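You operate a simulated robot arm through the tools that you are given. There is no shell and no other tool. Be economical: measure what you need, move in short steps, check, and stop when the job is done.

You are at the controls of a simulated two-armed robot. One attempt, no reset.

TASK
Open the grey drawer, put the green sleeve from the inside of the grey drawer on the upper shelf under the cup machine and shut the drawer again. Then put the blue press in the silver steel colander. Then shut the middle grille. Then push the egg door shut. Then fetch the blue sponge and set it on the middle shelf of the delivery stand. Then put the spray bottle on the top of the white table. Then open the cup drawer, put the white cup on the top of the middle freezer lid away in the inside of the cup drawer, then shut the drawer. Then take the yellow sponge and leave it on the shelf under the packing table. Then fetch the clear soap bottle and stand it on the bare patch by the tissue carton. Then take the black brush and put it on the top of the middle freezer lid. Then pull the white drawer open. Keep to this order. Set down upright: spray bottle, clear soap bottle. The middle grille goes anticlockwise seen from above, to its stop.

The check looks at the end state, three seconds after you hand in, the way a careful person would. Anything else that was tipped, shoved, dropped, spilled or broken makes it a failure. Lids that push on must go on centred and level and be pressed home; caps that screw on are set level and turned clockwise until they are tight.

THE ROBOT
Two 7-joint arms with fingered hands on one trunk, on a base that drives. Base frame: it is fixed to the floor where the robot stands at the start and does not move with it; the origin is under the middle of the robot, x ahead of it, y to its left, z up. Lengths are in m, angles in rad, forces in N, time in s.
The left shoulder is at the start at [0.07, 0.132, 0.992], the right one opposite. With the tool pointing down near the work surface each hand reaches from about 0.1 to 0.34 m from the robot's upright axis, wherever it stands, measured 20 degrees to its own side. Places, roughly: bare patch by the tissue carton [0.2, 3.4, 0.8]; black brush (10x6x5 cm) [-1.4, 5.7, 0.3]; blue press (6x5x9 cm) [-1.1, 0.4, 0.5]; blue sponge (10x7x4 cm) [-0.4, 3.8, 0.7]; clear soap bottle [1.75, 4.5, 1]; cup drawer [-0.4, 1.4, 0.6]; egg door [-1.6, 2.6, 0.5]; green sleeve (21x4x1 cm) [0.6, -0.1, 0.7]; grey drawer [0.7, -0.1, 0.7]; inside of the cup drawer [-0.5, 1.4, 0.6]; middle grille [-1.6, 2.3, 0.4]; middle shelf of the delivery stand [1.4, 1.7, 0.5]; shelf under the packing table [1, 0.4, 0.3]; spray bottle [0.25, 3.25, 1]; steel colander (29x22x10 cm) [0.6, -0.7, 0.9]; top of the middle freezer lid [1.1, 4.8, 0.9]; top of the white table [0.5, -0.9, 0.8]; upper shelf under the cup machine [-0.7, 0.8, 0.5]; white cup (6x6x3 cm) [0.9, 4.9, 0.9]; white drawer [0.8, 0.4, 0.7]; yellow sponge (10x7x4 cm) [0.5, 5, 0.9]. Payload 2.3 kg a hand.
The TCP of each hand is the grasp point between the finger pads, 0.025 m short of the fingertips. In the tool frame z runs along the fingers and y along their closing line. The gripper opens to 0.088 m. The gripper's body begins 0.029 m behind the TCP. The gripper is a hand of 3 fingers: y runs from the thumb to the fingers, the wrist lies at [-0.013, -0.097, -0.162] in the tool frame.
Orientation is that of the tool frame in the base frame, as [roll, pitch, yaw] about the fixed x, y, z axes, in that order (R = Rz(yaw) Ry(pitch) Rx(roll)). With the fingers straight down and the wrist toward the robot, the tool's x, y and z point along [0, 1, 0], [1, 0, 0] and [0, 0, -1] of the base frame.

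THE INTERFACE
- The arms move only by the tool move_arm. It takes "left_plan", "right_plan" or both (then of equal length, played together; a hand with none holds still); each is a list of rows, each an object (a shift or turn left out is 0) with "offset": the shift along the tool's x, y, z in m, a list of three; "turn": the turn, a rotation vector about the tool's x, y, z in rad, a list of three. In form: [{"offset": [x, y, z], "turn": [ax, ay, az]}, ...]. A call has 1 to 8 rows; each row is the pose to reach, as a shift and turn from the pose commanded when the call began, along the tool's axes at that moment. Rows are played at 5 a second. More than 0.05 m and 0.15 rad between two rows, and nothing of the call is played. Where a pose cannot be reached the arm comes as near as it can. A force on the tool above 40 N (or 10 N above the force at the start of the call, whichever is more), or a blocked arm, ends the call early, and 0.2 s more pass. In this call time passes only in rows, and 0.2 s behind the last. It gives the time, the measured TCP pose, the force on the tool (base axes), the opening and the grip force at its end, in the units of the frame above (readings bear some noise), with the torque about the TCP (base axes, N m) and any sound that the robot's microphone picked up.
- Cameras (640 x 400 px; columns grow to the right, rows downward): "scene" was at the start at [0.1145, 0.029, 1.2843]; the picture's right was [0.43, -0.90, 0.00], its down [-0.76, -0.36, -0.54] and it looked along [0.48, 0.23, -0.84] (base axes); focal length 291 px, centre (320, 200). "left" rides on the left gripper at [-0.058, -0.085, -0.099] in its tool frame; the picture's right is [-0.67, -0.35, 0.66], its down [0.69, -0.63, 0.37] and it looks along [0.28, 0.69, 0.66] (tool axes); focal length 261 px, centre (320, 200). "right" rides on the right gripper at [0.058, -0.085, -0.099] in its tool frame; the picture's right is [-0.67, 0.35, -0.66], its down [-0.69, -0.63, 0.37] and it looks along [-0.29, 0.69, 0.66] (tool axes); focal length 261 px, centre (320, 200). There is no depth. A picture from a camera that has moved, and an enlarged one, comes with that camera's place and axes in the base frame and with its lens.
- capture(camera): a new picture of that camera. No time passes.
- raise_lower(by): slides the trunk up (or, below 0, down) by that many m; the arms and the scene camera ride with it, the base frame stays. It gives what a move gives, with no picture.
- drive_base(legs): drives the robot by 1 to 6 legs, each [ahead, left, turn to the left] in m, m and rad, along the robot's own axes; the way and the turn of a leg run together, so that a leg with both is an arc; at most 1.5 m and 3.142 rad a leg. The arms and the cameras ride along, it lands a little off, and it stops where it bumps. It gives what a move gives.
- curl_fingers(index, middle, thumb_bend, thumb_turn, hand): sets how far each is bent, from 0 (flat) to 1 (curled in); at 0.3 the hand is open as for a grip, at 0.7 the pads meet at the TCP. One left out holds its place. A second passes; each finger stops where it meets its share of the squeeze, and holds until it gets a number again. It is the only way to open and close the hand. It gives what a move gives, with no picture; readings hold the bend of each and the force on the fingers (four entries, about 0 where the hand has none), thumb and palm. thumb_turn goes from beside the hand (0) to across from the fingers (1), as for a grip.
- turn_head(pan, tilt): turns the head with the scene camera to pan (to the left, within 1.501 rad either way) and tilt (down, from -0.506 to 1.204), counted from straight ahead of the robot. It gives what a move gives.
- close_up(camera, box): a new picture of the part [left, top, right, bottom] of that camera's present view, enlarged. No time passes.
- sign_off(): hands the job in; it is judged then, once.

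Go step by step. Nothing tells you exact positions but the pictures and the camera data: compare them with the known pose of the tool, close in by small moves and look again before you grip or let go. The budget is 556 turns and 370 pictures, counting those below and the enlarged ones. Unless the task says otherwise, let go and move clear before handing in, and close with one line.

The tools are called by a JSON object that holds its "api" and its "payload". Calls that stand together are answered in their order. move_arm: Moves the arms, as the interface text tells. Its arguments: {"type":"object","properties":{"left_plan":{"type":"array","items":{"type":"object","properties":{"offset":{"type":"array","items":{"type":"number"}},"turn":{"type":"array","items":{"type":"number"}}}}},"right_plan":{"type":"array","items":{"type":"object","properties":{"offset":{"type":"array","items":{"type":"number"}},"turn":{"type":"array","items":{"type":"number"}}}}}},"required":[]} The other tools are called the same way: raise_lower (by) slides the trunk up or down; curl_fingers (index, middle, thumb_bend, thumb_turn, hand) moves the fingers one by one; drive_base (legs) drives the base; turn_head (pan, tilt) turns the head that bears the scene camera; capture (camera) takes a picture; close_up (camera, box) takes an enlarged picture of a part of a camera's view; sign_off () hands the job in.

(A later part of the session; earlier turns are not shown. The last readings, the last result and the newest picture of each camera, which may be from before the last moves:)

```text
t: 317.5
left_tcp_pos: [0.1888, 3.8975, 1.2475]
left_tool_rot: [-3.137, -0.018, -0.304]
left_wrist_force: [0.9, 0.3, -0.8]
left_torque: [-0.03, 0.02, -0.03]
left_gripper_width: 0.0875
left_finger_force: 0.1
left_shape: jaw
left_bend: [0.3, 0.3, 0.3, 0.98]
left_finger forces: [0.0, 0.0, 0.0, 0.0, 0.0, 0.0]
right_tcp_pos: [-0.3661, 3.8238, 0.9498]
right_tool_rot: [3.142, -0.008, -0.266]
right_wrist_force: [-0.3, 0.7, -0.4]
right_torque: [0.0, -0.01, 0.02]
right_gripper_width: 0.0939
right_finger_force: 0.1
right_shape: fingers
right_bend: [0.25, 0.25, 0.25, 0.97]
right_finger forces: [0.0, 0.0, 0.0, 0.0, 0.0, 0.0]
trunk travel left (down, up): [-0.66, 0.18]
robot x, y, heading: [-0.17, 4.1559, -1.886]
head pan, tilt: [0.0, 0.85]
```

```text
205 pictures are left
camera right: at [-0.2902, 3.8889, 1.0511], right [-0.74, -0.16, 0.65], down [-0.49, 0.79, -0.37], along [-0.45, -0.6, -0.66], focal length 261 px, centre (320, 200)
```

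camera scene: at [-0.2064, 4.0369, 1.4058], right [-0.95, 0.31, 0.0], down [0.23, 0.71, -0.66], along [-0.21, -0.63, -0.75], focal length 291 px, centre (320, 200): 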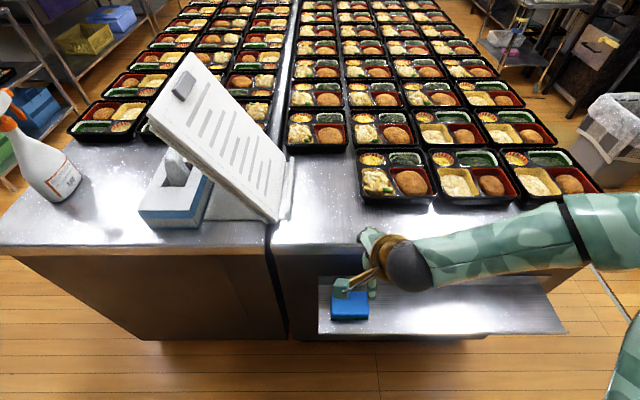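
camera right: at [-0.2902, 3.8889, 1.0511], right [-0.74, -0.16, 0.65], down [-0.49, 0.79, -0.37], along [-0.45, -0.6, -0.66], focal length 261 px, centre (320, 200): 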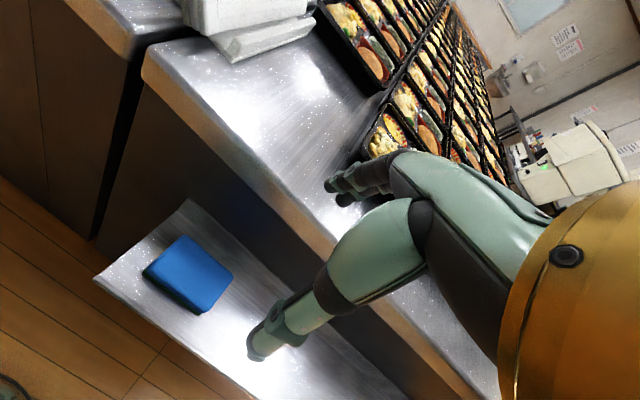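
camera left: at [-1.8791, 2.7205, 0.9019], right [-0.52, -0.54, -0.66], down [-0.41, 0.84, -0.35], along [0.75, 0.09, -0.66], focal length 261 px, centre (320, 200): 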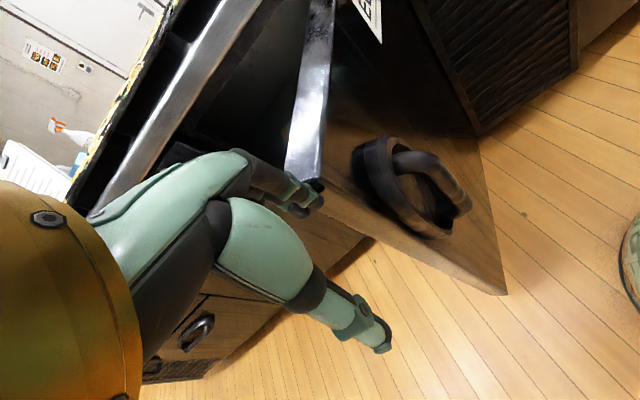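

{"api": "move_arm", "payload": {"right_plan": [{"offset": [0.005, -0.01, 0], "turn": [-0.125, 0, 0]}, {"offset": [0.01, -0.03, 0], "turn": [-0.25, 0, 0]}]}}

{"api": "raise_lower", "payload": {"by": -0.2}}

{"api": "capture", "payload": {"camera": "right"}}

{"api": "capture", "payload": {"camera": "scene"}}

```text
t: 318.1
left_tcp_pos: [0.1898, 3.896, 1.2481]
left_tool_rot: [-3.137, -0.016, -0.304]
left_wrist_force: [-0.2, 0.1, 0.2]
left_torque: [0.01, -0.01, -0.04]
left_gripper_width: 0.0876
left_finger_force: 0.0
left_shape: jaw
left_bend: [0.3, 0.3, 0.3, 0.98]
left_finger forces: [0.0, 0.0, 0.0, 0.0, 0.1, 0.0]
right_tcp_pos: [-0.3458, 3.843, 0.9504]
right_tool_rot: [2.892, -0.01, -0.266]
right_wrist_force: [-0.1, 0.0, 0.4]
right_torque: [0.0, 0.01, -0.01]
right_gripper_width: 0.0941
right_finger_force: 0.0
right_shape: fingers
right_bend: [0.25, 0.25, 0.25, 0.97]
right_finger forces: [0.1, 0.0, 0.0, 0.0, 0.0, 0.1]
right hand out of reach, approached as far as the arm can: row 2
trunk travel left (down, up): [-0.66, 0.18]
robot x, y, heading: [-0.1694, 4.1596, -1.892]
head pan, tilt: [0.0, 0.85]
```

```text
t: 320.3
left_tcp_pos: [0.1895, 3.8961, 1.0472]
left_tool_rot: [-3.137, -0.018, -0.304]
left_wrist_force: [-0.6, -0.4, -0.3]
left_torque: [0.03, -0.01, 0.0]
left_gripper_width: 0.0874
left_finger_force: 0.0
left_shape: jaw
left_bend: [0.3, 0.3, 0.3, 0.98]
left_finger forces: [0.0, 0.1, 0.0, 0.1, 0.0, 0.0]
right_tcp_pos: [-0.3476, 3.8432, 0.7509]
right_tool_rot: [2.893, -0.008, -0.268]
right_wrist_force: [0.1, 0.9, -0.2]
right_torque: [-0.01, 0.0, -0.02]
right_gripper_width: 0.094
right_finger_force: 0.1
right_shape: fingers
right_bend: [0.25, 0.25, 0.25, 0.97]
right_finger forces: [0.0, 0.0, 0.1, 0.1, 0.1, 0.0]
trunk travel left (down, up): [-0.46, 0.38]
robot x, y, heading: [-0.1705, 4.159, -1.887]
head pan, tilt: [0.0, 0.85]
```

```text
204 pictures are left
camera right: at [-0.2648, 3.9304, 0.8265], right [-0.7, 0.01, 0.72], down [-0.52, 0.68, -0.51], along [-0.49, -0.73, -0.47], focal length 261 px, centre (320, 200)
```

right: 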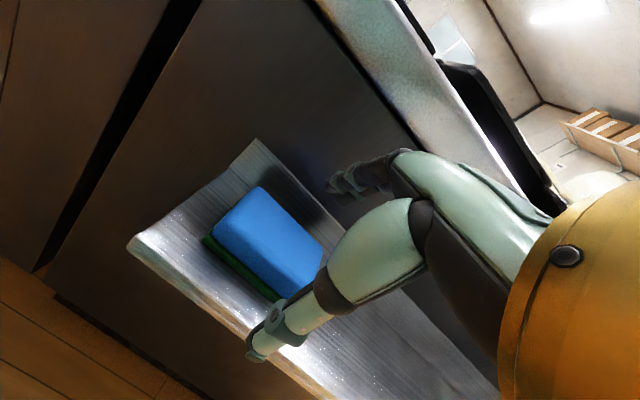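

```text
203 pictures are left
camera scene: at [-0.2062, 4.0368, 1.2058], right [-0.95, 0.31, 0.0], down [0.23, 0.71, -0.66], along [-0.21, -0.63, -0.75], focal length 291 px, centre (320, 200)
```

scene: 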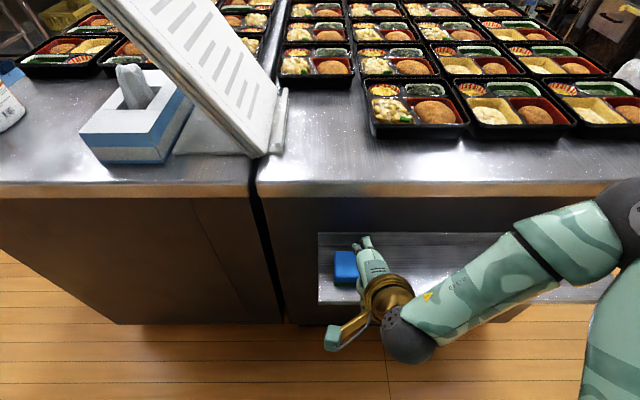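

{"api": "move_arm", "payload": {"right_plan": [{"offset": [0, -0.0124, 0.0485]}, {"offset": [0, 0.02, 0.0565]}, {"offset": [0, 0.0496, 0.0643]}]}}

{"api": "capture", "payload": {"camera": "right"}}

```text
t: 321.1
left_tcp_pos: [0.1896, 3.8957, 1.0475]
left_tool_rot: [-3.136, -0.018, -0.304]
left_wrist_force: [-0.6, 0.1, -0.8]
left_torque: [-0.01, -0.03, -0.01]
left_gripper_width: 0.0875
left_finger_force: 0.0
left_shape: jaw
left_bend: [0.3, 0.3, 0.3, 0.98]
left_finger forces: [0.1, 0.0, 0.0, 0.0, 0.0, 0.0]
right_tcp_pos: [-0.362, 3.7803, 0.7001]
right_tool_rot: [2.893, -0.007, -0.266]
right_wrist_force: [0.8, -0.9, -0.4]
right_torque: [0.0, -0.03, -0.01]
right_gripper_width: 0.0939
right_finger_force: 0.1
right_shape: fingers
right_bend: [0.25, 0.25, 0.25, 0.97]
right_finger forces: [0.0, 0.1, 0.1, 0.1, 0.1, 0.0]
trunk travel left (down, up): [-0.46, 0.38]
robot x, y, heading: [-0.1684, 4.1581, -1.888]
head pan, tilt: [0.0, 0.85]
```

```text
202 pictures are left
camera right: at [-0.2809, 3.8676, 0.7762], right [-0.7, 0.01, 0.72], down [-0.52, 0.68, -0.51], along [-0.49, -0.73, -0.47], focal length 261 px, centre (320, 200)
```

right: 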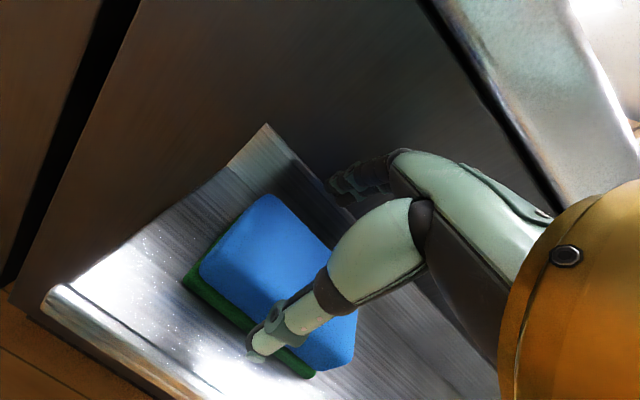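

{"api": "move_arm", "payload": {"right_plan": [{"offset": [0, -0.0105, 0.016]}, {"offset": [0, -0.0145, 0.032]}]}}

{"api": "capture", "payload": {"camera": "right"}}

```text
t: 321.8
left_tcp_pos: [0.1905, 3.8984, 1.0479]
left_tool_rot: [-3.139, -0.017, -0.304]
left_wrist_force: [-1.3, 0.0, -0.4]
left_torque: [-0.03, -0.03, -0.01]
left_gripper_width: 0.0879
left_finger_force: 0.1
left_shape: jaw
left_bend: [0.3, 0.3, 0.3, 0.98]
left_finger forces: [0.0, 0.0, 0.0, 0.0, 0.1, 0.0]
right_tcp_pos: [-0.3603, 3.7834, 0.6734]
right_tool_rot: [2.872, -0.013, -0.264]
right_wrist_force: [0.2, -1.3, 16.5]
right_torque: [0.84, -0.26, -0.01]
right_gripper_width: 0.098
right_finger_force: 7.7
right_shape: fingers
right_bend: [0.25, 0.25, 0.2, 0.98]
right_finger forces: [0.0, 0.1, 0.0, 0.0, 16.3, 0.0]
trunk travel left (down, up): [-0.46, 0.38]
robot x, y, heading: [-0.1698, 4.1599, -1.895]
head pan, tilt: [0.0, 0.85]
stopped in row 2 (right hand): the force on the tool passed its limit at 44 N (the readings are from after the stop); the commanded pose is now the measured one
```

```text
201 pictures are left
camera right: at [-0.2782, 3.8727, 0.748], right [-0.7, 0.03, 0.72], down [-0.52, 0.67, -0.53], along [-0.49, -0.74, -0.45], focal length 261 px, centre (320, 200)
```

right: 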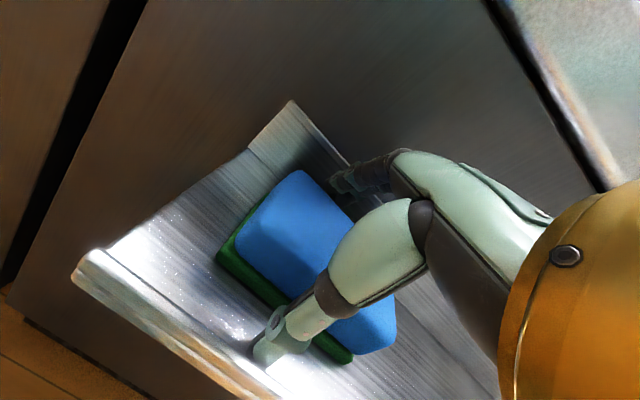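

{"api": "move_arm", "payload": {"right_plan": [{"offset": [0, 0.001, -0.004], "turn": [0.02, 0, 0]}]}}

{"api": "curl_fingers", "payload": {"hand": "right", "index": 0.6, "middle": 0.6, "thumb_bend": 0.55}}

{"api": "capture", "payload": {"camera": "right"}}

```text
t: 322.2
left_tcp_pos: [0.1903, 3.8964, 1.0465]
left_tool_rot: [-3.137, -0.018, -0.304]
left_wrist_force: [-0.4, -0.4, -0.1]
left_torque: [-0.01, 0.03, 0.02]
left_gripper_width: 0.0876
left_finger_force: 0.0
left_shape: jaw
left_bend: [0.3, 0.3, 0.3, 0.98]
left_finger forces: [0.0, 0.0, 0.1, 0.1, 0.0, 0.0]
right_tcp_pos: [-0.3613, 3.7849, 0.6753]
right_tool_rot: [2.899, -0.01, -0.267]
right_wrist_force: [-0.1, 0.7, 1.0]
right_torque: [0.04, -0.02, 0.0]
right_gripper_width: 0.0951
right_finger_force: 0.2
right_shape: fingers
right_bend: [0.25, 0.25, 0.24, 0.98]
right_finger forces: [0.0, 0.1, 0.0, 0.0, 0.3, 0.1]
trunk travel left (down, up): [-0.46, 0.38]
robot x, y, heading: [-0.1683, 4.1567, -1.889]
head pan, tilt: [0.0, 0.85]
```

```text
t: 323.2
left_tcp_pos: [0.189, 3.8961, 1.0478]
left_tool_rot: [-3.137, -0.015, -0.304]
left_wrist_force: [-0.1, 0.5, -0.5]
left_torque: [0.05, -0.05, -0.02]
left_gripper_width: 0.0878
left_finger_force: 0.0
left_shape: jaw
left_bend: [0.3, 0.3, 0.3, 0.98]
left_finger forces: [0.0, 0.1, 0.1, 0.0, 0.0, 0.0]
right_tcp_pos: [-0.3617, 3.7838, 0.6758]
right_tool_rot: [2.895, -0.012, -0.268]
right_wrist_force: [-1.3, -2.9, 5.1]
right_torque: [-0.12, 0.04, -0.03]
right_gripper_width: 0.0616
right_finger_force: 18.8
right_shape: fingers
right_bend: [0.44, 0.52, 0.41, 0.97]
right_finger forces: [15.1, 6.1, 0.0, 0.1, 16.6, 0.0]
trunk travel left (down, up): [-0.46, 0.38]
robot x, y, heading: [-0.1688, 4.1593, -1.89]
head pan, tilt: [0.0, 0.85]
```

```text
200 pictures are left
camera right: at [-0.2797, 3.871, 0.7528], right [-0.7, 0.01, 0.71], down [-0.52, 0.68, -0.52], along [-0.49, -0.73, -0.47], focal length 261 px, centre (320, 200)
```

right: 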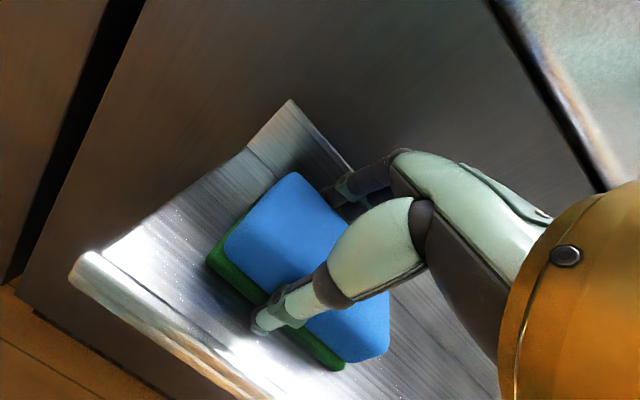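

{"api": "move_arm", "payload": {"right_plan": [{"offset": [0, 0.006, -0.024]}, {"offset": [0, -0.03, -0.034]}, {"offset": [0, -0.07, -0.044]}]}}

{"api": "capture", "payload": {"camera": "right"}}

```text
t: 324.0
left_tcp_pos: [0.1889, 3.8968, 1.0477]
left_tool_rot: [-3.134, -0.018, -0.302]
left_wrist_force: [-0.5, -0.1, -0.2]
left_torque: [0.02, 0.0, -0.03]
left_gripper_width: 0.0877
left_finger_force: 0.0
left_shape: jaw
left_bend: [0.3, 0.3, 0.3, 0.98]
left_finger forces: [0.1, 0.0, 0.1, 0.0, 0.0, 0.0]
right_tcp_pos: [-0.3425, 3.8587, 0.6994]
right_tool_rot: [2.899, -0.011, -0.269]
right_wrist_force: [-0.1, 0.2, 0.3]
right_torque: [-0.02, -0.01, 0.0]
right_gripper_width: 0.0612
right_finger_force: 18.9
right_shape: fingers
right_bend: [0.45, 0.53, 0.41, 0.96]
right_finger forces: [13.0, 5.4, 0.0, 0.0, 18.4, 0.0]
right hand out of reach, approached as far as the arm can: row 3
trunk travel left (down, up): [-0.46, 0.38]
robot x, y, heading: [-0.1721, 4.1615, -1.889]
head pan, tilt: [0.0, 0.85]
```

```text
199 pictures are left
camera right: at [-0.2603, 3.9448, 0.7767], right [-0.7, 0.01, 0.71], down [-0.52, 0.68, -0.51], along [-0.49, -0.73, -0.48], focal length 261 px, centre (320, 200)
```

right: 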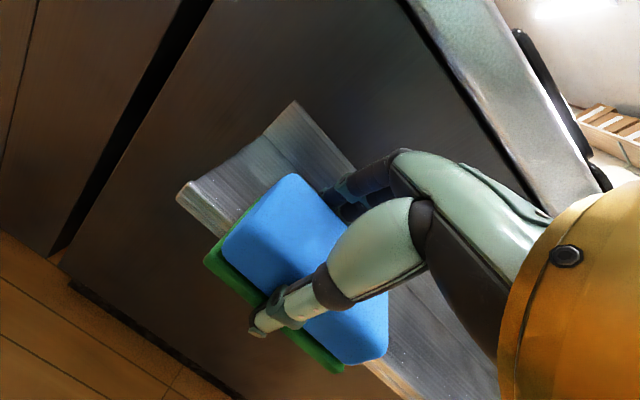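

{"api": "drive_base", "payload": {"legs": [[-0.18, 0, 0]]}}

{"api": "raise_lower", "payload": {"by": 0.2}}

{"api": "drive_base", "payload": {"legs": [[0, 0, 1.57]]}}

{"api": "turn_head", "payload": {"pan": -0.5, "tilt": 0.45}}

{"api": "capture", "payload": {"camera": "scene"}}

```text
t: 325.5
left_tcp_pos: [0.2467, 4.0692, 1.0483]
left_tool_rot: [-3.135, -0.018, -0.3]
left_wrist_force: [-0.1, -0.1, 0.3]
left_torque: [-0.01, 0.03, 0.01]
left_gripper_width: 0.0879
left_finger_force: 0.0
left_shape: jaw
left_bend: [0.3, 0.3, 0.3, 0.98]
left_finger forces: [0.0, 0.0, 0.1, 0.1, 0.0, 0.1]
right_tcp_pos: [-0.2847, 4.029, 0.6992]
right_tool_rot: [2.896, -0.01, -0.267]
right_wrist_force: [-0.4, -0.8, -0.5]
right_torque: [0.01, 0.01, 0.03]
right_gripper_width: 0.0613
right_finger_force: 18.9
right_shape: fingers
right_bend: [0.45, 0.53, 0.41, 0.96]
right_finger forces: [13.1, 5.4, 0.0, 0.0, 18.4, 0.0]
trunk travel left (down, up): [-0.46, 0.38]
robot x, y, heading: [-0.1121, 4.3309, -1.883]
head pan, tilt: [0.0, 0.85]
```

```text
t: 327.7
left_tcp_pos: [0.2464, 4.0698, 1.2477]
left_tool_rot: [-3.135, -0.017, -0.301]
left_wrist_force: [-0.2, 0.2, 0.3]
left_torque: [0.01, -0.03, 0.0]
left_gripper_width: 0.0878
left_finger_force: 0.2
left_shape: jaw
left_bend: [0.3, 0.3, 0.3, 0.98]
left_finger forces: [0.0, 0.0, 0.0, 0.1, 0.1, 0.0]
right_tcp_pos: [-0.2857, 4.0299, 0.8996]
right_tool_rot: [2.899, -0.01, -0.267]
right_wrist_force: [0.9, -1.0, -0.9]
right_torque: [-0.02, -0.03, 0.0]
right_gripper_width: 0.0614
right_finger_force: 18.4
right_shape: fingers
right_bend: [0.45, 0.53, 0.41, 0.96]
right_finger forces: [13.1, 5.6, 0.0, 0.0, 18.2, 0.1]
trunk travel left (down, up): [-0.66, 0.18]
robot x, y, heading: [-0.1077, 4.3334, -1.883]
head pan, tilt: [0.0, 0.85]
```

```text
t: 331.7
left_tcp_pos: [0.1796, 4.6684, 1.2473]
left_tool_rot: [-3.135, -0.017, 1.188]
left_wrist_force: [-0.8, -0.1, -0.1]
left_torque: [-0.02, 0.0, 0.03]
left_gripper_width: 0.0877
left_finger_force: 0.1
left_shape: jaw
left_bend: [0.3, 0.3, 0.3, 0.98]
left_finger forces: [0.0, 0.0, 0.1, 0.0, 0.0, 0.1]
right_tcp_pos: [0.1768, 4.1341, 0.8993]
right_tool_rot: [2.896, -0.011, 1.224]
right_wrist_force: [0.1, -0.7, 0.0]
right_torque: [-0.02, 0.02, -0.01]
right_gripper_width: 0.061
right_finger_force: 18.3
right_shape: fingers
right_bend: [0.45, 0.53, 0.41, 0.96]
right_finger forces: [12.8, 5.4, 0.0, 0.1, 18.0, 0.0]
trunk travel left (down, up): [-0.66, 0.18]
robot x, y, heading: [-0.1097, 4.3318, -0.4]
head pan, tilt: [0.0, 0.85]
```

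```text
t: 332.6
left_tcp_pos: [0.1798, 4.6667, 1.247]
left_tool_rot: [-3.137, -0.018, 1.187]
left_wrist_force: [-0.4, 0.2, 0.3]
left_torque: [0.0, -0.02, 0.01]
left_gripper_width: 0.0879
left_finger_force: 0.1
left_shape: jaw
left_bend: [0.3, 0.3, 0.3, 0.98]
left_finger forces: [0.1, 0.0, 0.1, 0.0, 0.0, 0.0]
right_tcp_pos: [0.1769, 4.1334, 0.8996]
right_tool_rot: [2.899, -0.009, 1.222]
right_wrist_force: [0.5, -0.1, -0.8]
right_torque: [-0.01, 0.01, -0.02]
right_gripper_width: 0.0611
right_finger_force: 18.3
right_shape: fingers
right_bend: [0.45, 0.53, 0.41, 0.96]
right_finger forces: [12.8, 5.4, 0.0, 0.0, 18.0, 0.1]
trunk travel left (down, up): [-0.66, 0.18]
robot x, y, heading: [-0.1096, 4.3298, -0.397]
head pan, tilt: [-0.499, 0.45]
```

```text
198 pictures are left
camera scene: at [-0.0059, 4.2403, 1.4402], right [-0.78, -0.63, 0.0], down [-0.27, 0.34, -0.9], along [0.56, -0.7, -0.44], focal length 291 px, centre (320, 200)
```

scene: 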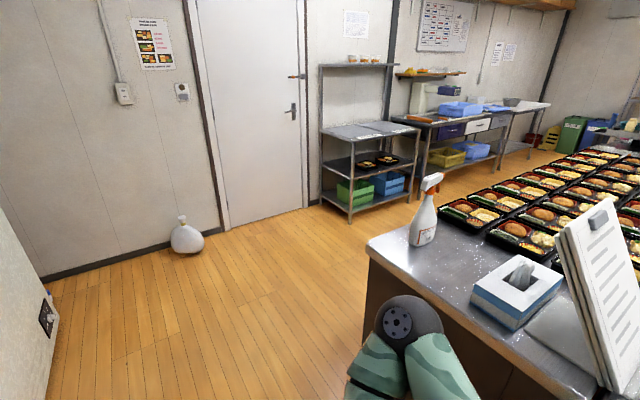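

{"api": "drive_base", "payload": {"legs": [[0, 0, 0.085], [1.38, 0, 0], [0, -1.0, 0], [0, -0.85, 0]]}}

{"api": "turn_head", "payload": {"pan": -0.1, "tilt": 0.6}}

{"api": "capture", "payload": {"camera": "scene"}}

```text
t: 348.9
left_tcp_pos: [0.9226, 2.5283, 1.2477]
left_tool_rot: [-3.136, -0.017, 1.3]
left_wrist_force: [0.2, -0.3, -0.1]
left_torque: [0.01, -0.02, 0.01]
left_gripper_width: 0.0878
left_finger_force: 0.0
left_shape: jaw
left_bend: [0.3, 0.3, 0.3, 0.98]
left_finger forces: [0.1, 0.0, 0.0, 0.0, 0.0, 0.1]
right_tcp_pos: [0.9779, 1.9981, 0.8983]
right_tool_rot: [2.897, -0.01, 1.333]
right_wrist_force: [-1.0, 1.2, -0.2]
right_torque: [-0.01, 0.04, 0.0]
right_gripper_width: 0.0611
right_finger_force: 18.1
right_shape: fingers
right_bend: [0.45, 0.53, 0.41, 0.96]
right_finger forces: [12.8, 5.3, 0.0, 0.0, 17.9, 0.0]
trunk travel left (down, up): [-0.66, 0.18]
robot x, y, heading: [0.673, 2.1616, -0.285]
head pan, tilt: [-0.499, 0.45]
```

```text
t: 349.7
left_tcp_pos: [0.923, 2.5277, 1.2474]
left_tool_rot: [-3.136, -0.016, 1.298]
left_wrist_force: [0.2, 0.8, -0.5]
left_torque: [0.02, 0.0, -0.01]
left_gripper_width: 0.0876
left_finger_force: 0.0
left_shape: jaw
left_bend: [0.3, 0.3, 0.3, 0.98]
left_finger forces: [0.0, 0.1, 0.0, 0.0, 0.0, 0.0]
right_tcp_pos: [0.98, 1.9975, 0.9]
right_tool_rot: [2.898, -0.012, 1.336]
right_wrist_force: [-0.5, 0.8, -1.2]
right_torque: [-0.02, 0.0, -0.01]
right_gripper_width: 0.061
right_finger_force: 17.3
right_shape: fingers
right_bend: [0.45, 0.53, 0.41, 0.96]
right_finger forces: [12.8, 5.4, 0.1, 0.0, 17.9, 0.0]
trunk travel left (down, up): [-0.66, 0.18]
robot x, y, heading: [0.6725, 2.1615, -0.287]
head pan, tilt: [-0.099, 0.6]
```

```text
197 pictures are left
camera scene: at [0.8029, 2.1141, 1.4267], right [-0.38, -0.93, 0.0], down [-0.52, 0.21, -0.83], along [0.76, -0.31, -0.56], focal length 291 px, centre (320, 200)
```

scene: 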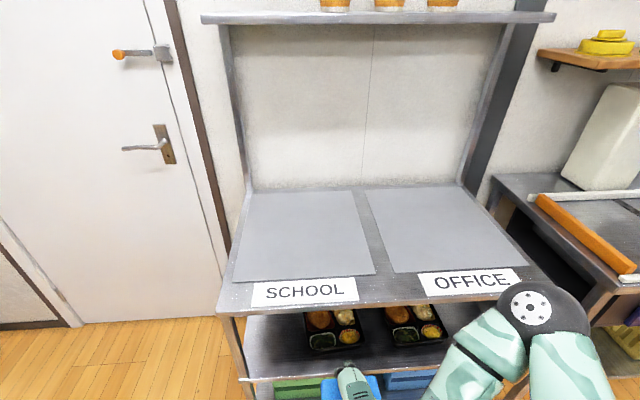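

{"api": "move_arm", "payload": {"right_plan": [{"offset": [0, 0.03, 0], "turn": [-0.14, 0, 0]}, {"offset": [0, 0.06, 0.005], "turn": [-0.28, 0, 0]}, {"offset": [0, 0.09, 0.01], "turn": [-0.4, 0, 0]}]}}

{"api": "raise_lower", "payload": {"by": -0.28}}

{"api": "drive_base", "payload": {"legs": [[0, 0.19, -0.025]]}}

{"api": "capture", "payload": {"camera": "scene"}}

{"api": "capture", "payload": {"camera": "right"}}

```text
t: 350.5
left_tcp_pos: [0.9232, 2.5296, 1.2461]
left_tool_rot: [-3.137, -0.014, 1.299]
left_wrist_force: [0.2, 0.8, -0.1]
left_torque: [-0.01, 0.02, 0.01]
left_gripper_width: 0.0879
left_finger_force: 0.0
left_shape: jaw
left_bend: [0.3, 0.3, 0.3, 0.98]
left_finger forces: [0.1, 0.0, 0.0, 0.1, 0.0, 0.1]
right_tcp_pos: [1.0661, 1.9773, 0.9126]
right_tool_rot: [2.495, -0.01, 1.335]
right_wrist_force: [-0.4, -0.1, -0.3]
right_torque: [-0.01, -0.02, 0.01]
right_gripper_width: 0.0612
right_finger_force: 18.2
right_shape: fingers
right_bend: [0.45, 0.53, 0.41, 0.96]
right_finger forces: [12.7, 5.3, 0.0, 0.0, 17.9, 0.0]
trunk travel left (down, up): [-0.66, 0.18]
robot x, y, heading: [0.6671, 2.1634, -0.286]
head pan, tilt: [-0.099, 0.6]
```

```text
t: 353.4
left_tcp_pos: [0.9234, 2.529, 0.9678]
left_tool_rot: [-3.135, -0.018, 1.301]
left_wrist_force: [0.1, 0.9, -0.1]
left_torque: [-0.01, 0.01, -0.01]
left_gripper_width: 0.0878
left_finger_force: 0.0
left_shape: jaw
left_bend: [0.3, 0.3, 0.3, 0.98]
left_finger forces: [0.1, 0.0, 0.1, 0.1, 0.1, 0.1]
right_tcp_pos: [1.0637, 1.9757, 0.6326]
right_tool_rot: [2.498, -0.012, 1.336]
right_wrist_force: [0.0, -0.6, -0.3]
right_torque: [0.0, 0.02, -0.02]
right_gripper_width: 0.0608
right_finger_force: 18.4
right_shape: fingers
right_bend: [0.45, 0.53, 0.41, 0.96]
right_finger forces: [12.6, 5.4, 0.0, 0.0, 17.9, 0.0]
trunk travel left (down, up): [-0.38, 0.46]
robot x, y, heading: [0.6747, 2.1616, -0.289]
head pan, tilt: [-0.099, 0.6]
```

```text
t: 354.9
left_tcp_pos: [0.9852, 2.7019, 0.9682]
left_tool_rot: [-3.137, -0.018, 1.278]
left_wrist_force: [-0.7, -0.3, -0.3]
left_torque: [-0.03, 0.0, 0.0]
left_gripper_width: 0.0876
left_finger_force: 0.1
left_shape: jaw
left_bend: [0.3, 0.3, 0.3, 0.98]
left_finger forces: [0.1, 0.1, 0.0, 0.1, 0.1, 0.1]
right_tcp_pos: [1.1144, 2.1458, 0.632]
right_tool_rot: [2.497, -0.011, 1.313]
right_wrist_force: [0.2, 0.5, 0.4]
right_torque: [0.02, 0.0, 0.02]
right_gripper_width: 0.0608
right_finger_force: 18.2
right_shape: fingers
right_bend: [0.45, 0.53, 0.41, 0.96]
right_finger forces: [12.6, 5.4, 0.0, 0.0, 18.0, 0.1]
trunk travel left (down, up): [-0.38, 0.46]
robot x, y, heading: [0.7249, 2.3413, -0.309]
head pan, tilt: [-0.099, 0.6]
```

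```text
196 pictures are left
camera scene: at [0.8566, 2.2907, 1.1467], right [-0.4, -0.92, 0.0], down [-0.52, 0.22, -0.82], along [0.76, -0.33, -0.57], focal length 291 px, centre (320, 200)
```

scene: 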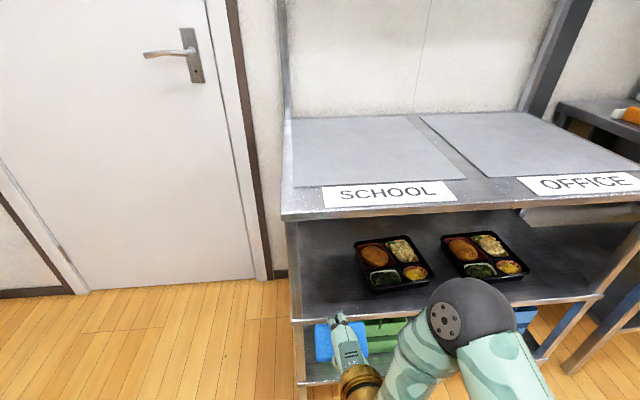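

```text
195 pictures are left
camera right: at [1.0046, 2.2339, 0.6618], right [-0.28, -0.63, 0.73], down [-0.45, -0.58, -0.68], along [0.85, -0.52, -0.11], focal length 261 px, centre (320, 200)
```

right: 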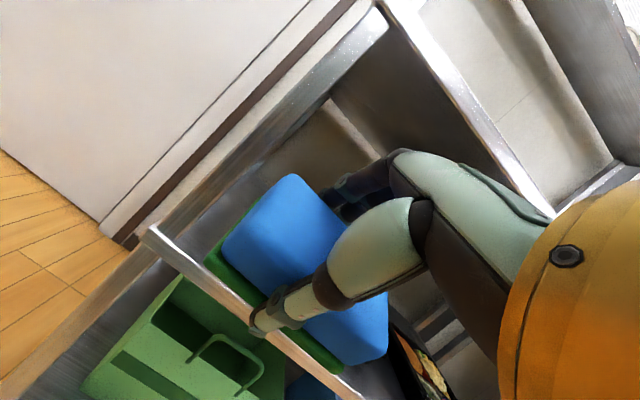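

{"api": "drive_base", "payload": {"legs": [[0.13, -0.04, 0]]}}

{"api": "capture", "payload": {"camera": "scene"}}

{"api": "capture", "payload": {"camera": "right"}}

```text
t: 356.2
left_tcp_pos: [1.0945, 2.6248, 0.9668]
left_tool_rot: [-3.134, -0.018, 1.281]
left_wrist_force: [0.2, -0.2, -0.1]
left_torque: [-0.01, 0.05, -0.01]
left_gripper_width: 0.0878
left_finger_force: 0.0
left_shape: jaw
left_bend: [0.3, 0.3, 0.3, 0.98]
left_finger forces: [0.0, 0.1, 0.0, 0.0, 0.1, 0.0]
right_tcp_pos: [1.2253, 2.0706, 0.632]
right_tool_rot: [2.499, -0.011, 1.316]
right_wrist_force: [0.9, -0.5, 0.4]
right_torque: [0.0, 0.0, 0.01]
right_gripper_width: 0.0607
right_finger_force: 18.0
right_shape: fingers
right_bend: [0.45, 0.53, 0.41, 0.96]
right_finger forces: [12.6, 5.5, 0.0, 0.1, 17.9, 0.0]
trunk travel left (down, up): [-0.38, 0.46]
robot x, y, heading: [0.8369, 2.2616, -0.306]
head pan, tilt: [-0.099, 0.6]
```

```text
194 pictures are left
camera scene: at [0.9666, 2.2139, 1.1466], right [-0.39, -0.92, 0.0], down [-0.52, 0.22, -0.82], along [0.76, -0.32, -0.57], focal length 291 px, centre (320, 200)
```

scene: 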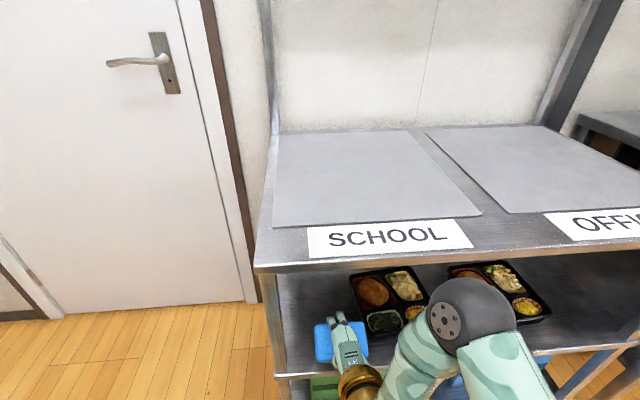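

```text
193 pictures are left
camera right: at [1.1148, 2.1577, 0.6617], right [-0.28, -0.63, 0.73], down [-0.45, -0.58, -0.68], along [0.85, -0.52, -0.11], focal length 261 px, centre (320, 200)
```

right: 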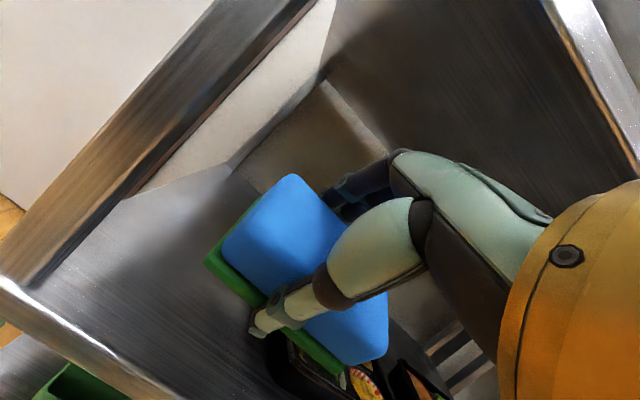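

{"api": "move_arm", "payload": {"right_plan": [{"offset": [0.004, 0.032, 0.024]}, {"offset": [0.008, 0.064, 0.048]}, {"offset": [0.008, 0.09, 0.0675]}, {"offset": [0.008, 0.069, 0.0955]}]}}

{"api": "capture", "payload": {"camera": "right"}}

{"api": "capture", "payload": {"camera": "scene"}}

```text
t: 357.2
left_tcp_pos: [1.0956, 2.6254, 0.9678]
left_tool_rot: [-3.136, -0.018, 1.28]
left_wrist_force: [-0.5, 0.1, 0.6]
left_torque: [-0.03, 0.07, 0.0]
left_gripper_width: 0.0877
left_finger_force: 0.1
left_shape: jaw
left_bend: [0.3, 0.3, 0.3, 0.98]
left_finger forces: [0.1, 0.0, 0.1, 0.0, 0.1, 0.0]
right_tcp_pos: [1.336, 2.0505, 0.5979]
right_tool_rot: [2.499, -0.01, 1.317]
right_wrist_force: [-0.7, -0.6, -0.1]
right_torque: [-0.01, 0.0, -0.01]
right_gripper_width: 0.0608
right_finger_force: 17.9
right_shape: fingers
right_bend: [0.45, 0.53, 0.41, 0.96]
right_finger forces: [12.6, 5.3, 0.1, 0.0, 17.9, 0.1]
trunk travel left (down, up): [-0.38, 0.46]
robot x, y, heading: [0.8382, 2.2676, -0.304]
head pan, tilt: [-0.099, 0.6]
```

```text
192 pictures are left
camera right: at [1.2266, 2.1375, 0.6273], right [-0.28, -0.63, 0.73], down [-0.45, -0.58, -0.68], along [0.85, -0.51, -0.11], focal length 261 px, centre (320, 200)
```

right: 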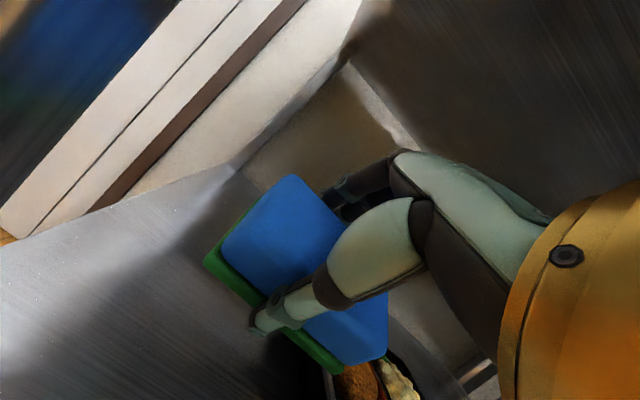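

```text
191 pictures are left
camera scene: at [0.9668, 2.2143, 1.1466], right [-0.39, -0.92, 0.0], down [-0.52, 0.22, -0.82], along [0.76, -0.32, -0.57], focal length 291 px, centre (320, 200)
```

scene: 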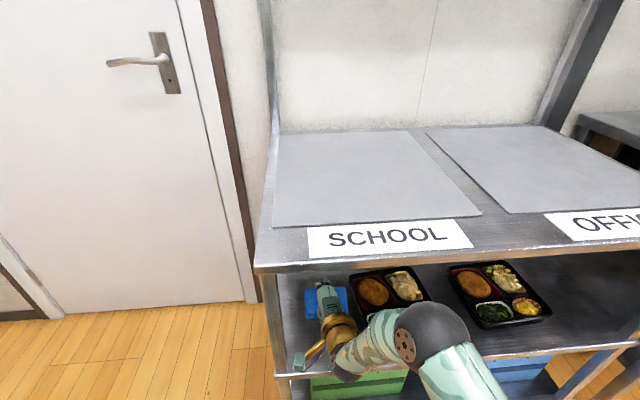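

{"api": "move_arm", "payload": {"right_plan": [{"offset": [0, -0.009, 0.012]}, {"offset": [0, -0.018, 0.024]}, {"offset": [0, -0.024, 0.032]}]}}

```text
t: 358.0
left_tcp_pos: [1.0942, 2.6269, 0.9676]
left_tool_rot: [-3.137, -0.018, 1.282]
left_wrist_force: [-0.3, -1.1, 0.4]
left_torque: [-0.01, 0.03, -0.03]
left_gripper_width: 0.0874
left_finger_force: 0.0
left_shape: jaw
left_bend: [0.3, 0.3, 0.3, 0.98]
left_finger forces: [0.0, 0.0, 0.1, 0.0, 0.0, 0.0]
right_tcp_pos: [1.3363, 2.0484, 0.5561]
right_tool_rot: [2.497, -0.01, 1.316]
right_wrist_force: [-0.4, -0.1, -0.5]
right_torque: [0.01, 0.0, 0.01]
right_gripper_width: 0.0612
right_finger_force: 17.6
right_shape: fingers
right_bend: [0.45, 0.53, 0.41, 0.96]
right_finger forces: [12.5, 5.3, 0.0, 0.1, 17.7, 0.0]
trunk travel left (down, up): [-0.38, 0.46]
robot x, y, heading: [0.8337, 2.2652, -0.303]
head pan, tilt: [-0.099, 0.6]
```

{"api": "move_arm", "payload": {"right_plan": [{"offset": [0, -0.005, 0.006]}, {"offset": [0, -0.009, 0.012]}, {"offset": [0, -0.013, 0.018]}]}}

{"api": "capture", "payload": {"camera": "right"}}

```text
t: 358.8
left_tcp_pos: [1.0951, 2.625, 0.9679]
left_tool_rot: [-3.135, -0.017, 1.28]
left_wrist_force: [0.3, -0.7, 0.4]
left_torque: [-0.02, 0.0, 0.02]
left_gripper_width: 0.0877
left_finger_force: 0.1
left_shape: jaw
left_bend: [0.3, 0.3, 0.3, 0.98]
left_finger forces: [0.0, 0.0, 0.1, 0.0, 0.0, 0.0]
right_tcp_pos: [1.3351, 2.0501, 0.5356]
right_tool_rot: [2.498, -0.012, 1.316]
right_wrist_force: [0.4, 0.2, 0.0]
right_torque: [0.0, -0.02, -0.01]
right_gripper_width: 0.0609
right_finger_force: 18.0
right_shape: fingers
right_bend: [0.45, 0.53, 0.41, 0.96]
right_finger forces: [12.5, 5.4, 0.0, 0.0, 17.8, 0.0]
trunk travel left (down, up): [-0.38, 0.46]
robot x, y, heading: [0.8392, 2.2651, -0.3]
head pan, tilt: [-0.099, 0.6]
```

```text
190 pictures are left
camera right: at [1.2255, 2.1379, 0.5656], right [-0.28, -0.63, 0.73], down [-0.45, -0.58, -0.68], along [0.85, -0.52, -0.11], focal length 261 px, centre (320, 200)
```

right: 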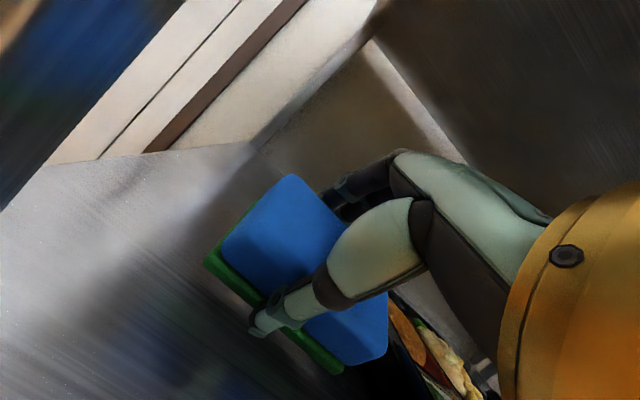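

{"api": "move_arm", "payload": {"right_plan": [{"offset": [0, -0.006, 0.008]}, {"offset": [0, -0.012, 0.016]}, {"offset": [0, -0.018, 0.024]}, {"offset": [0, -0.024, 0.032]}]}}

{"api": "capture", "payload": {"camera": "right"}}

```text
t: 359.4
left_tcp_pos: [1.0886, 2.6269, 0.9694]
left_tool_rot: [3.14, -0.018, 1.28]
left_wrist_force: [-0.8, -1.2, 0.0]
left_torque: [0.01, 0.02, -0.02]
left_gripper_width: 0.0879
left_finger_force: 0.0
left_shape: jaw
left_bend: [0.3, 0.3, 0.3, 0.98]
left_finger forces: [0.0, 0.1, 0.0, 0.0, 0.0, 0.1]
right_tcp_pos: [1.3399, 2.0503, 0.5297]
right_tool_rot: [2.463, -0.012, 1.315]
right_wrist_force: [-5.0, 0.6, 27.1]
right_torque: [0.41, 0.83, 0.04]
right_gripper_width: 0.0604
right_finger_force: 35.6
right_shape: fingers
right_bend: [0.45, 0.53, 0.43, 0.96]
right_finger forces: [15.6, 6.3, 0.0, 0.0, 49.1, 0.1]
trunk travel left (down, up): [-0.38, 0.46]
robot x, y, heading: [0.8344, 2.2663, -0.305]
head pan, tilt: [-0.099, 0.6]
stopped in row 3 (right hand): the force on the tool passed its limit at 46 N (the readings are from after the stop); the commanded pose is now the measured one
```

```text
189 pictures are left
camera right: at [1.2279, 2.1376, 0.5549], right [-0.31, -0.62, 0.72], down [-0.42, -0.59, -0.69], along [0.85, -0.52, -0.08], focal length 261 px, centre (320, 200)
```

right: 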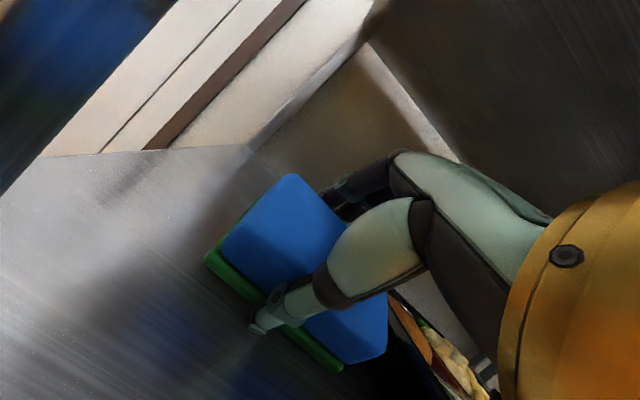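

{"api": "move_arm", "payload": {"right_plan": [{"offset": [0, 0.002, -0.003], "turn": [0.03, 0, 0]}]}}

{"api": "curl_fingers", "payload": {"hand": "right", "index": 0.25, "middle": 0.25, "thumb_bend": 0.25}}

{"api": "capture", "payload": {"camera": "right"}}

```text
t: 359.8
left_tcp_pos: [1.0919, 2.6269, 0.9679]
left_tool_rot: [-3.139, -0.018, 1.282]
left_wrist_force: [0.3, 0.5, 0.3]
left_torque: [0.03, 0.04, 0.0]
left_gripper_width: 0.0874
left_finger_force: 0.0
left_shape: jaw
left_bend: [0.3, 0.3, 0.3, 0.98]
left_finger forces: [0.0, 0.1, 0.0, 0.1, 0.0, 0.0]
right_tcp_pos: [1.3376, 2.0492, 0.5279]
right_tool_rot: [2.503, -0.011, 1.313]
right_wrist_force: [3.2, -1.3, 16.8]
right_torque: [0.15, 0.22, 0.01]
right_gripper_width: 0.0601
right_finger_force: 33.6
right_shape: fingers
right_bend: [0.43, 0.52, 0.43, 0.96]
right_finger forces: [17.5, 7.2, 0.1, 0.0, 41.8, 0.0]
trunk travel left (down, up): [-0.38, 0.46]
robot x, y, heading: [0.8331, 2.2672, -0.301]
head pan, tilt: [-0.099, 0.6]
```

```text
t: 360.8
left_tcp_pos: [1.0916, 2.628, 0.9682]
left_tool_rot: [-3.139, -0.018, 1.281]
left_wrist_force: [0.7, 0.5, 0.3]
left_torque: [0.0, 0.0, -0.02]
left_gripper_width: 0.0878
left_finger_force: 0.1
left_shape: jaw
left_bend: [0.3, 0.3, 0.3, 0.98]
left_finger forces: [0.0, 0.0, 0.0, 0.1, 0.1, 0.1]
right_tcp_pos: [1.3376, 2.0502, 0.528]
right_tool_rot: [2.507, -0.01, 1.313]
right_wrist_force: [2.8, 1.9, 15.0]
right_torque: [0.25, 0.2, -0.05]
right_gripper_width: 0.0812
right_finger_force: 7.9
right_shape: fingers
right_bend: [0.25, 0.25, 0.38, 0.97]
right_finger forces: [0.0, 0.0, 0.0, 0.1, 15.9, 0.1]
trunk travel left (down, up): [-0.38, 0.46]
robot x, y, heading: [0.8328, 2.2601, -0.306]
head pan, tilt: [-0.099, 0.6]
```

```text
188 pictures are left
camera right: at [1.2275, 2.1375, 0.5584], right [-0.28, -0.63, 0.73], down [-0.45, -0.58, -0.68], along [0.85, -0.52, -0.12], focal length 261 px, centre (320, 200)
```

right: 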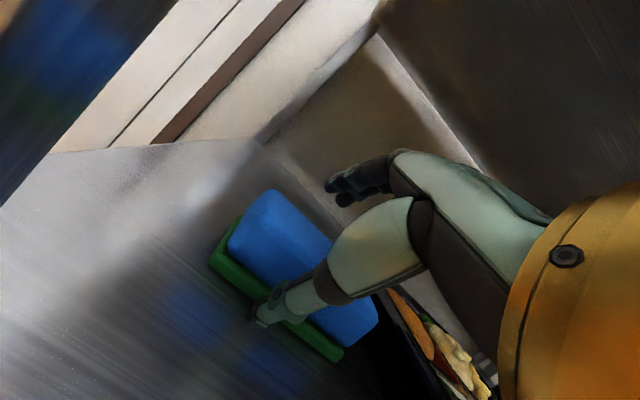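

{"api": "move_arm", "payload": {"right_plan": [{"offset": [0, -0.0112, -0.0184]}, {"offset": [0, -0.032, -0.044]}, {"offset": [0, -0.064, -0.068]}, {"offset": [0, -0.09, -0.09]}]}}

{"api": "capture", "payload": {"camera": "right"}}

```text
t: 361.8
left_tcp_pos: [1.0945, 2.6251, 0.9675]
left_tool_rot: [-3.139, -0.014, 1.279]
left_wrist_force: [-0.5, 0.1, -0.4]
left_torque: [-0.01, -0.01, -0.02]
left_gripper_width: 0.0877
left_finger_force: 0.1
left_shape: jaw
left_bend: [0.3, 0.3, 0.3, 0.98]
left_finger forces: [0.0, 0.0, 0.0, 0.0, 0.1, 0.0]
right_tcp_pos: [1.2177, 2.0826, 0.5439]
right_tool_rot: [2.51, -0.014, 1.312]
right_wrist_force: [0.0, 0.6, 0.5]
right_torque: [-0.02, -0.01, 0.0]
right_gripper_width: 0.0941
right_finger_force: 0.1
right_shape: fingers
right_bend: [0.25, 0.25, 0.25, 0.98]
right_finger forces: [0.0, 0.1, 0.1, 0.0, 0.0, 0.0]
trunk travel left (down, up): [-0.38, 0.46]
robot x, y, heading: [0.8336, 2.2684, -0.302]
head pan, tilt: [-0.099, 0.6]
```

```text
187 pictures are left
camera right: at [1.1082, 2.1697, 0.5748], right [-0.27, -0.63, 0.73], down [-0.45, -0.58, -0.68], along [0.85, -0.52, -0.13], focal length 261 px, centre (320, 200)
```

right: 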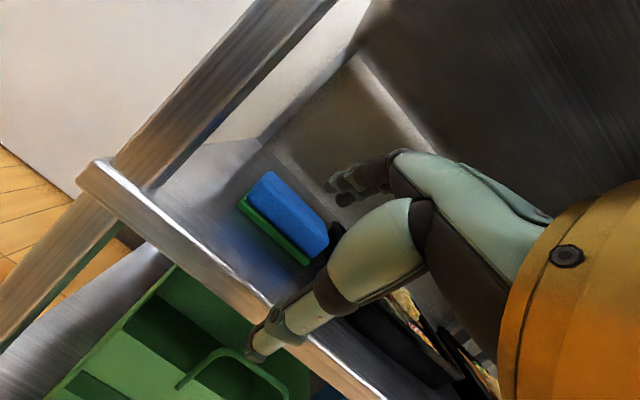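

{"api": "drive_base", "payload": {"legs": [[-0.28, 0, 0]]}}

{"api": "raise_lower", "payload": {"by": 0.42}}

{"api": "drive_base", "payload": {"legs": [[0, 0, 1.57], [0, 0, 1.57], [0, -0.75, 0]]}}

{"api": "turn_head", "payload": {"pan": -0.15, "tilt": 0.6}}

{"api": "capture", "payload": {"camera": "scene"}}

```text
t: 363.8
left_tcp_pos: [0.821, 2.7116, 0.9683]
left_tool_rot: [-3.139, -0.018, 1.28]
left_wrist_force: [-0.2, 0.2, 0.0]
left_torque: [0.02, -0.03, 0.02]
left_gripper_width: 0.0879
left_finger_force: 0.2
left_shape: jaw
left_bend: [0.3, 0.3, 0.3, 0.98]
left_finger forces: [0.0, 0.0, 0.0, 0.0, 0.1, 0.1]
right_tcp_pos: [0.9479, 2.1696, 0.5428]
right_tool_rot: [2.511, -0.013, 1.315]
right_wrist_force: [-0.8, -0.7, -0.6]
right_torque: [0.03, 0.01, 0.0]
right_gripper_width: 0.0941
right_finger_force: 0.1
right_shape: fingers
right_bend: [0.25, 0.25, 0.25, 0.98]
right_finger forces: [0.1, 0.0, 0.0, 0.0, 0.1, 0.0]
trunk travel left (down, up): [-0.38, 0.46]
robot x, y, heading: [0.5628, 2.3513, -0.304]
head pan, tilt: [-0.099, 0.6]
```

```text
refused: 0.42 is not a number from -0.4 to 0.4
```

```text
t: 375.6
left_tcp_pos: [0.5352, 2.7338, 0.9674]
left_tool_rot: [-3.135, -0.017, -1.882]
left_wrist_force: [0.1, -0.8, -0.4]
left_torque: [0.01, -0.01, 0.01]
left_gripper_width: 0.0877
left_finger_force: 0.0
left_shape: jaw
left_bend: [0.3, 0.3, 0.3, 0.98]
left_finger forces: [0.0, 0.0, 0.0, 0.0, 0.0, 0.1]
right_tcp_pos: [0.4231, 3.2779, 0.5436]
right_tool_rot: [2.508, -0.012, -1.847]
right_wrist_force: [0.3, 0.1, -0.1]
right_torque: [0.01, 0.02, -0.01]
right_gripper_width: 0.094
right_finger_force: 0.0
right_shape: fingers
right_bend: [0.25, 0.25, 0.25, 0.98]
right_finger forces: [0.0, 0.1, 0.0, 0.1, 0.0, 0.0]
trunk travel left (down, up): [-0.38, 0.46]
robot x, y, heading: [0.8027, 3.0887, 2.814]
head pan, tilt: [-0.099, 0.6]
```

```text
t: 376.2
left_tcp_pos: [0.5354, 2.7334, 0.9675]
left_tool_rot: [-3.137, -0.019, -1.882]
left_wrist_force: [0.1, 0.1, 0.0]
left_torque: [-0.02, -0.01, -0.04]
left_gripper_width: 0.0878
left_finger_force: 0.0
left_shape: jaw
left_bend: [0.3, 0.3, 0.3, 0.98]
left_finger forces: [0.1, 0.0, 0.0, 0.0, 0.0, 0.0]
right_tcp_pos: [0.4229, 3.2788, 0.5436]
right_tool_rot: [2.51, -0.012, -1.847]
right_wrist_force: [-0.7, -0.2, 0.3]
right_torque: [-0.03, 0.02, -0.04]
right_gripper_width: 0.0942
right_finger_force: 0.1
right_shape: fingers
right_bend: [0.25, 0.25, 0.25, 0.98]
right_finger forces: [0.1, 0.1, 0.1, 0.0, 0.0, 0.0]
trunk travel left (down, up): [-0.38, 0.46]
robot x, y, heading: [0.8011, 3.0871, 2.817]
head pan, tilt: [-0.15, 0.6]
```

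```text
186 pictures are left
camera scene: at [0.6769, 3.1439, 1.1467], right [0.46, 0.89, 0.0], down [0.5, -0.26, -0.82], along [-0.73, 0.38, -0.57], focal length 291 px, centre (320, 200)
```

scene: 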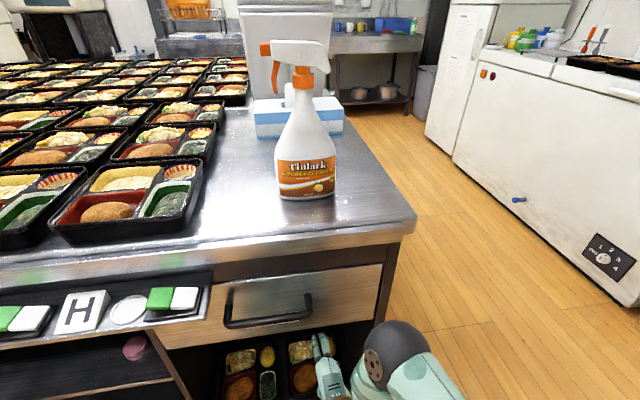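

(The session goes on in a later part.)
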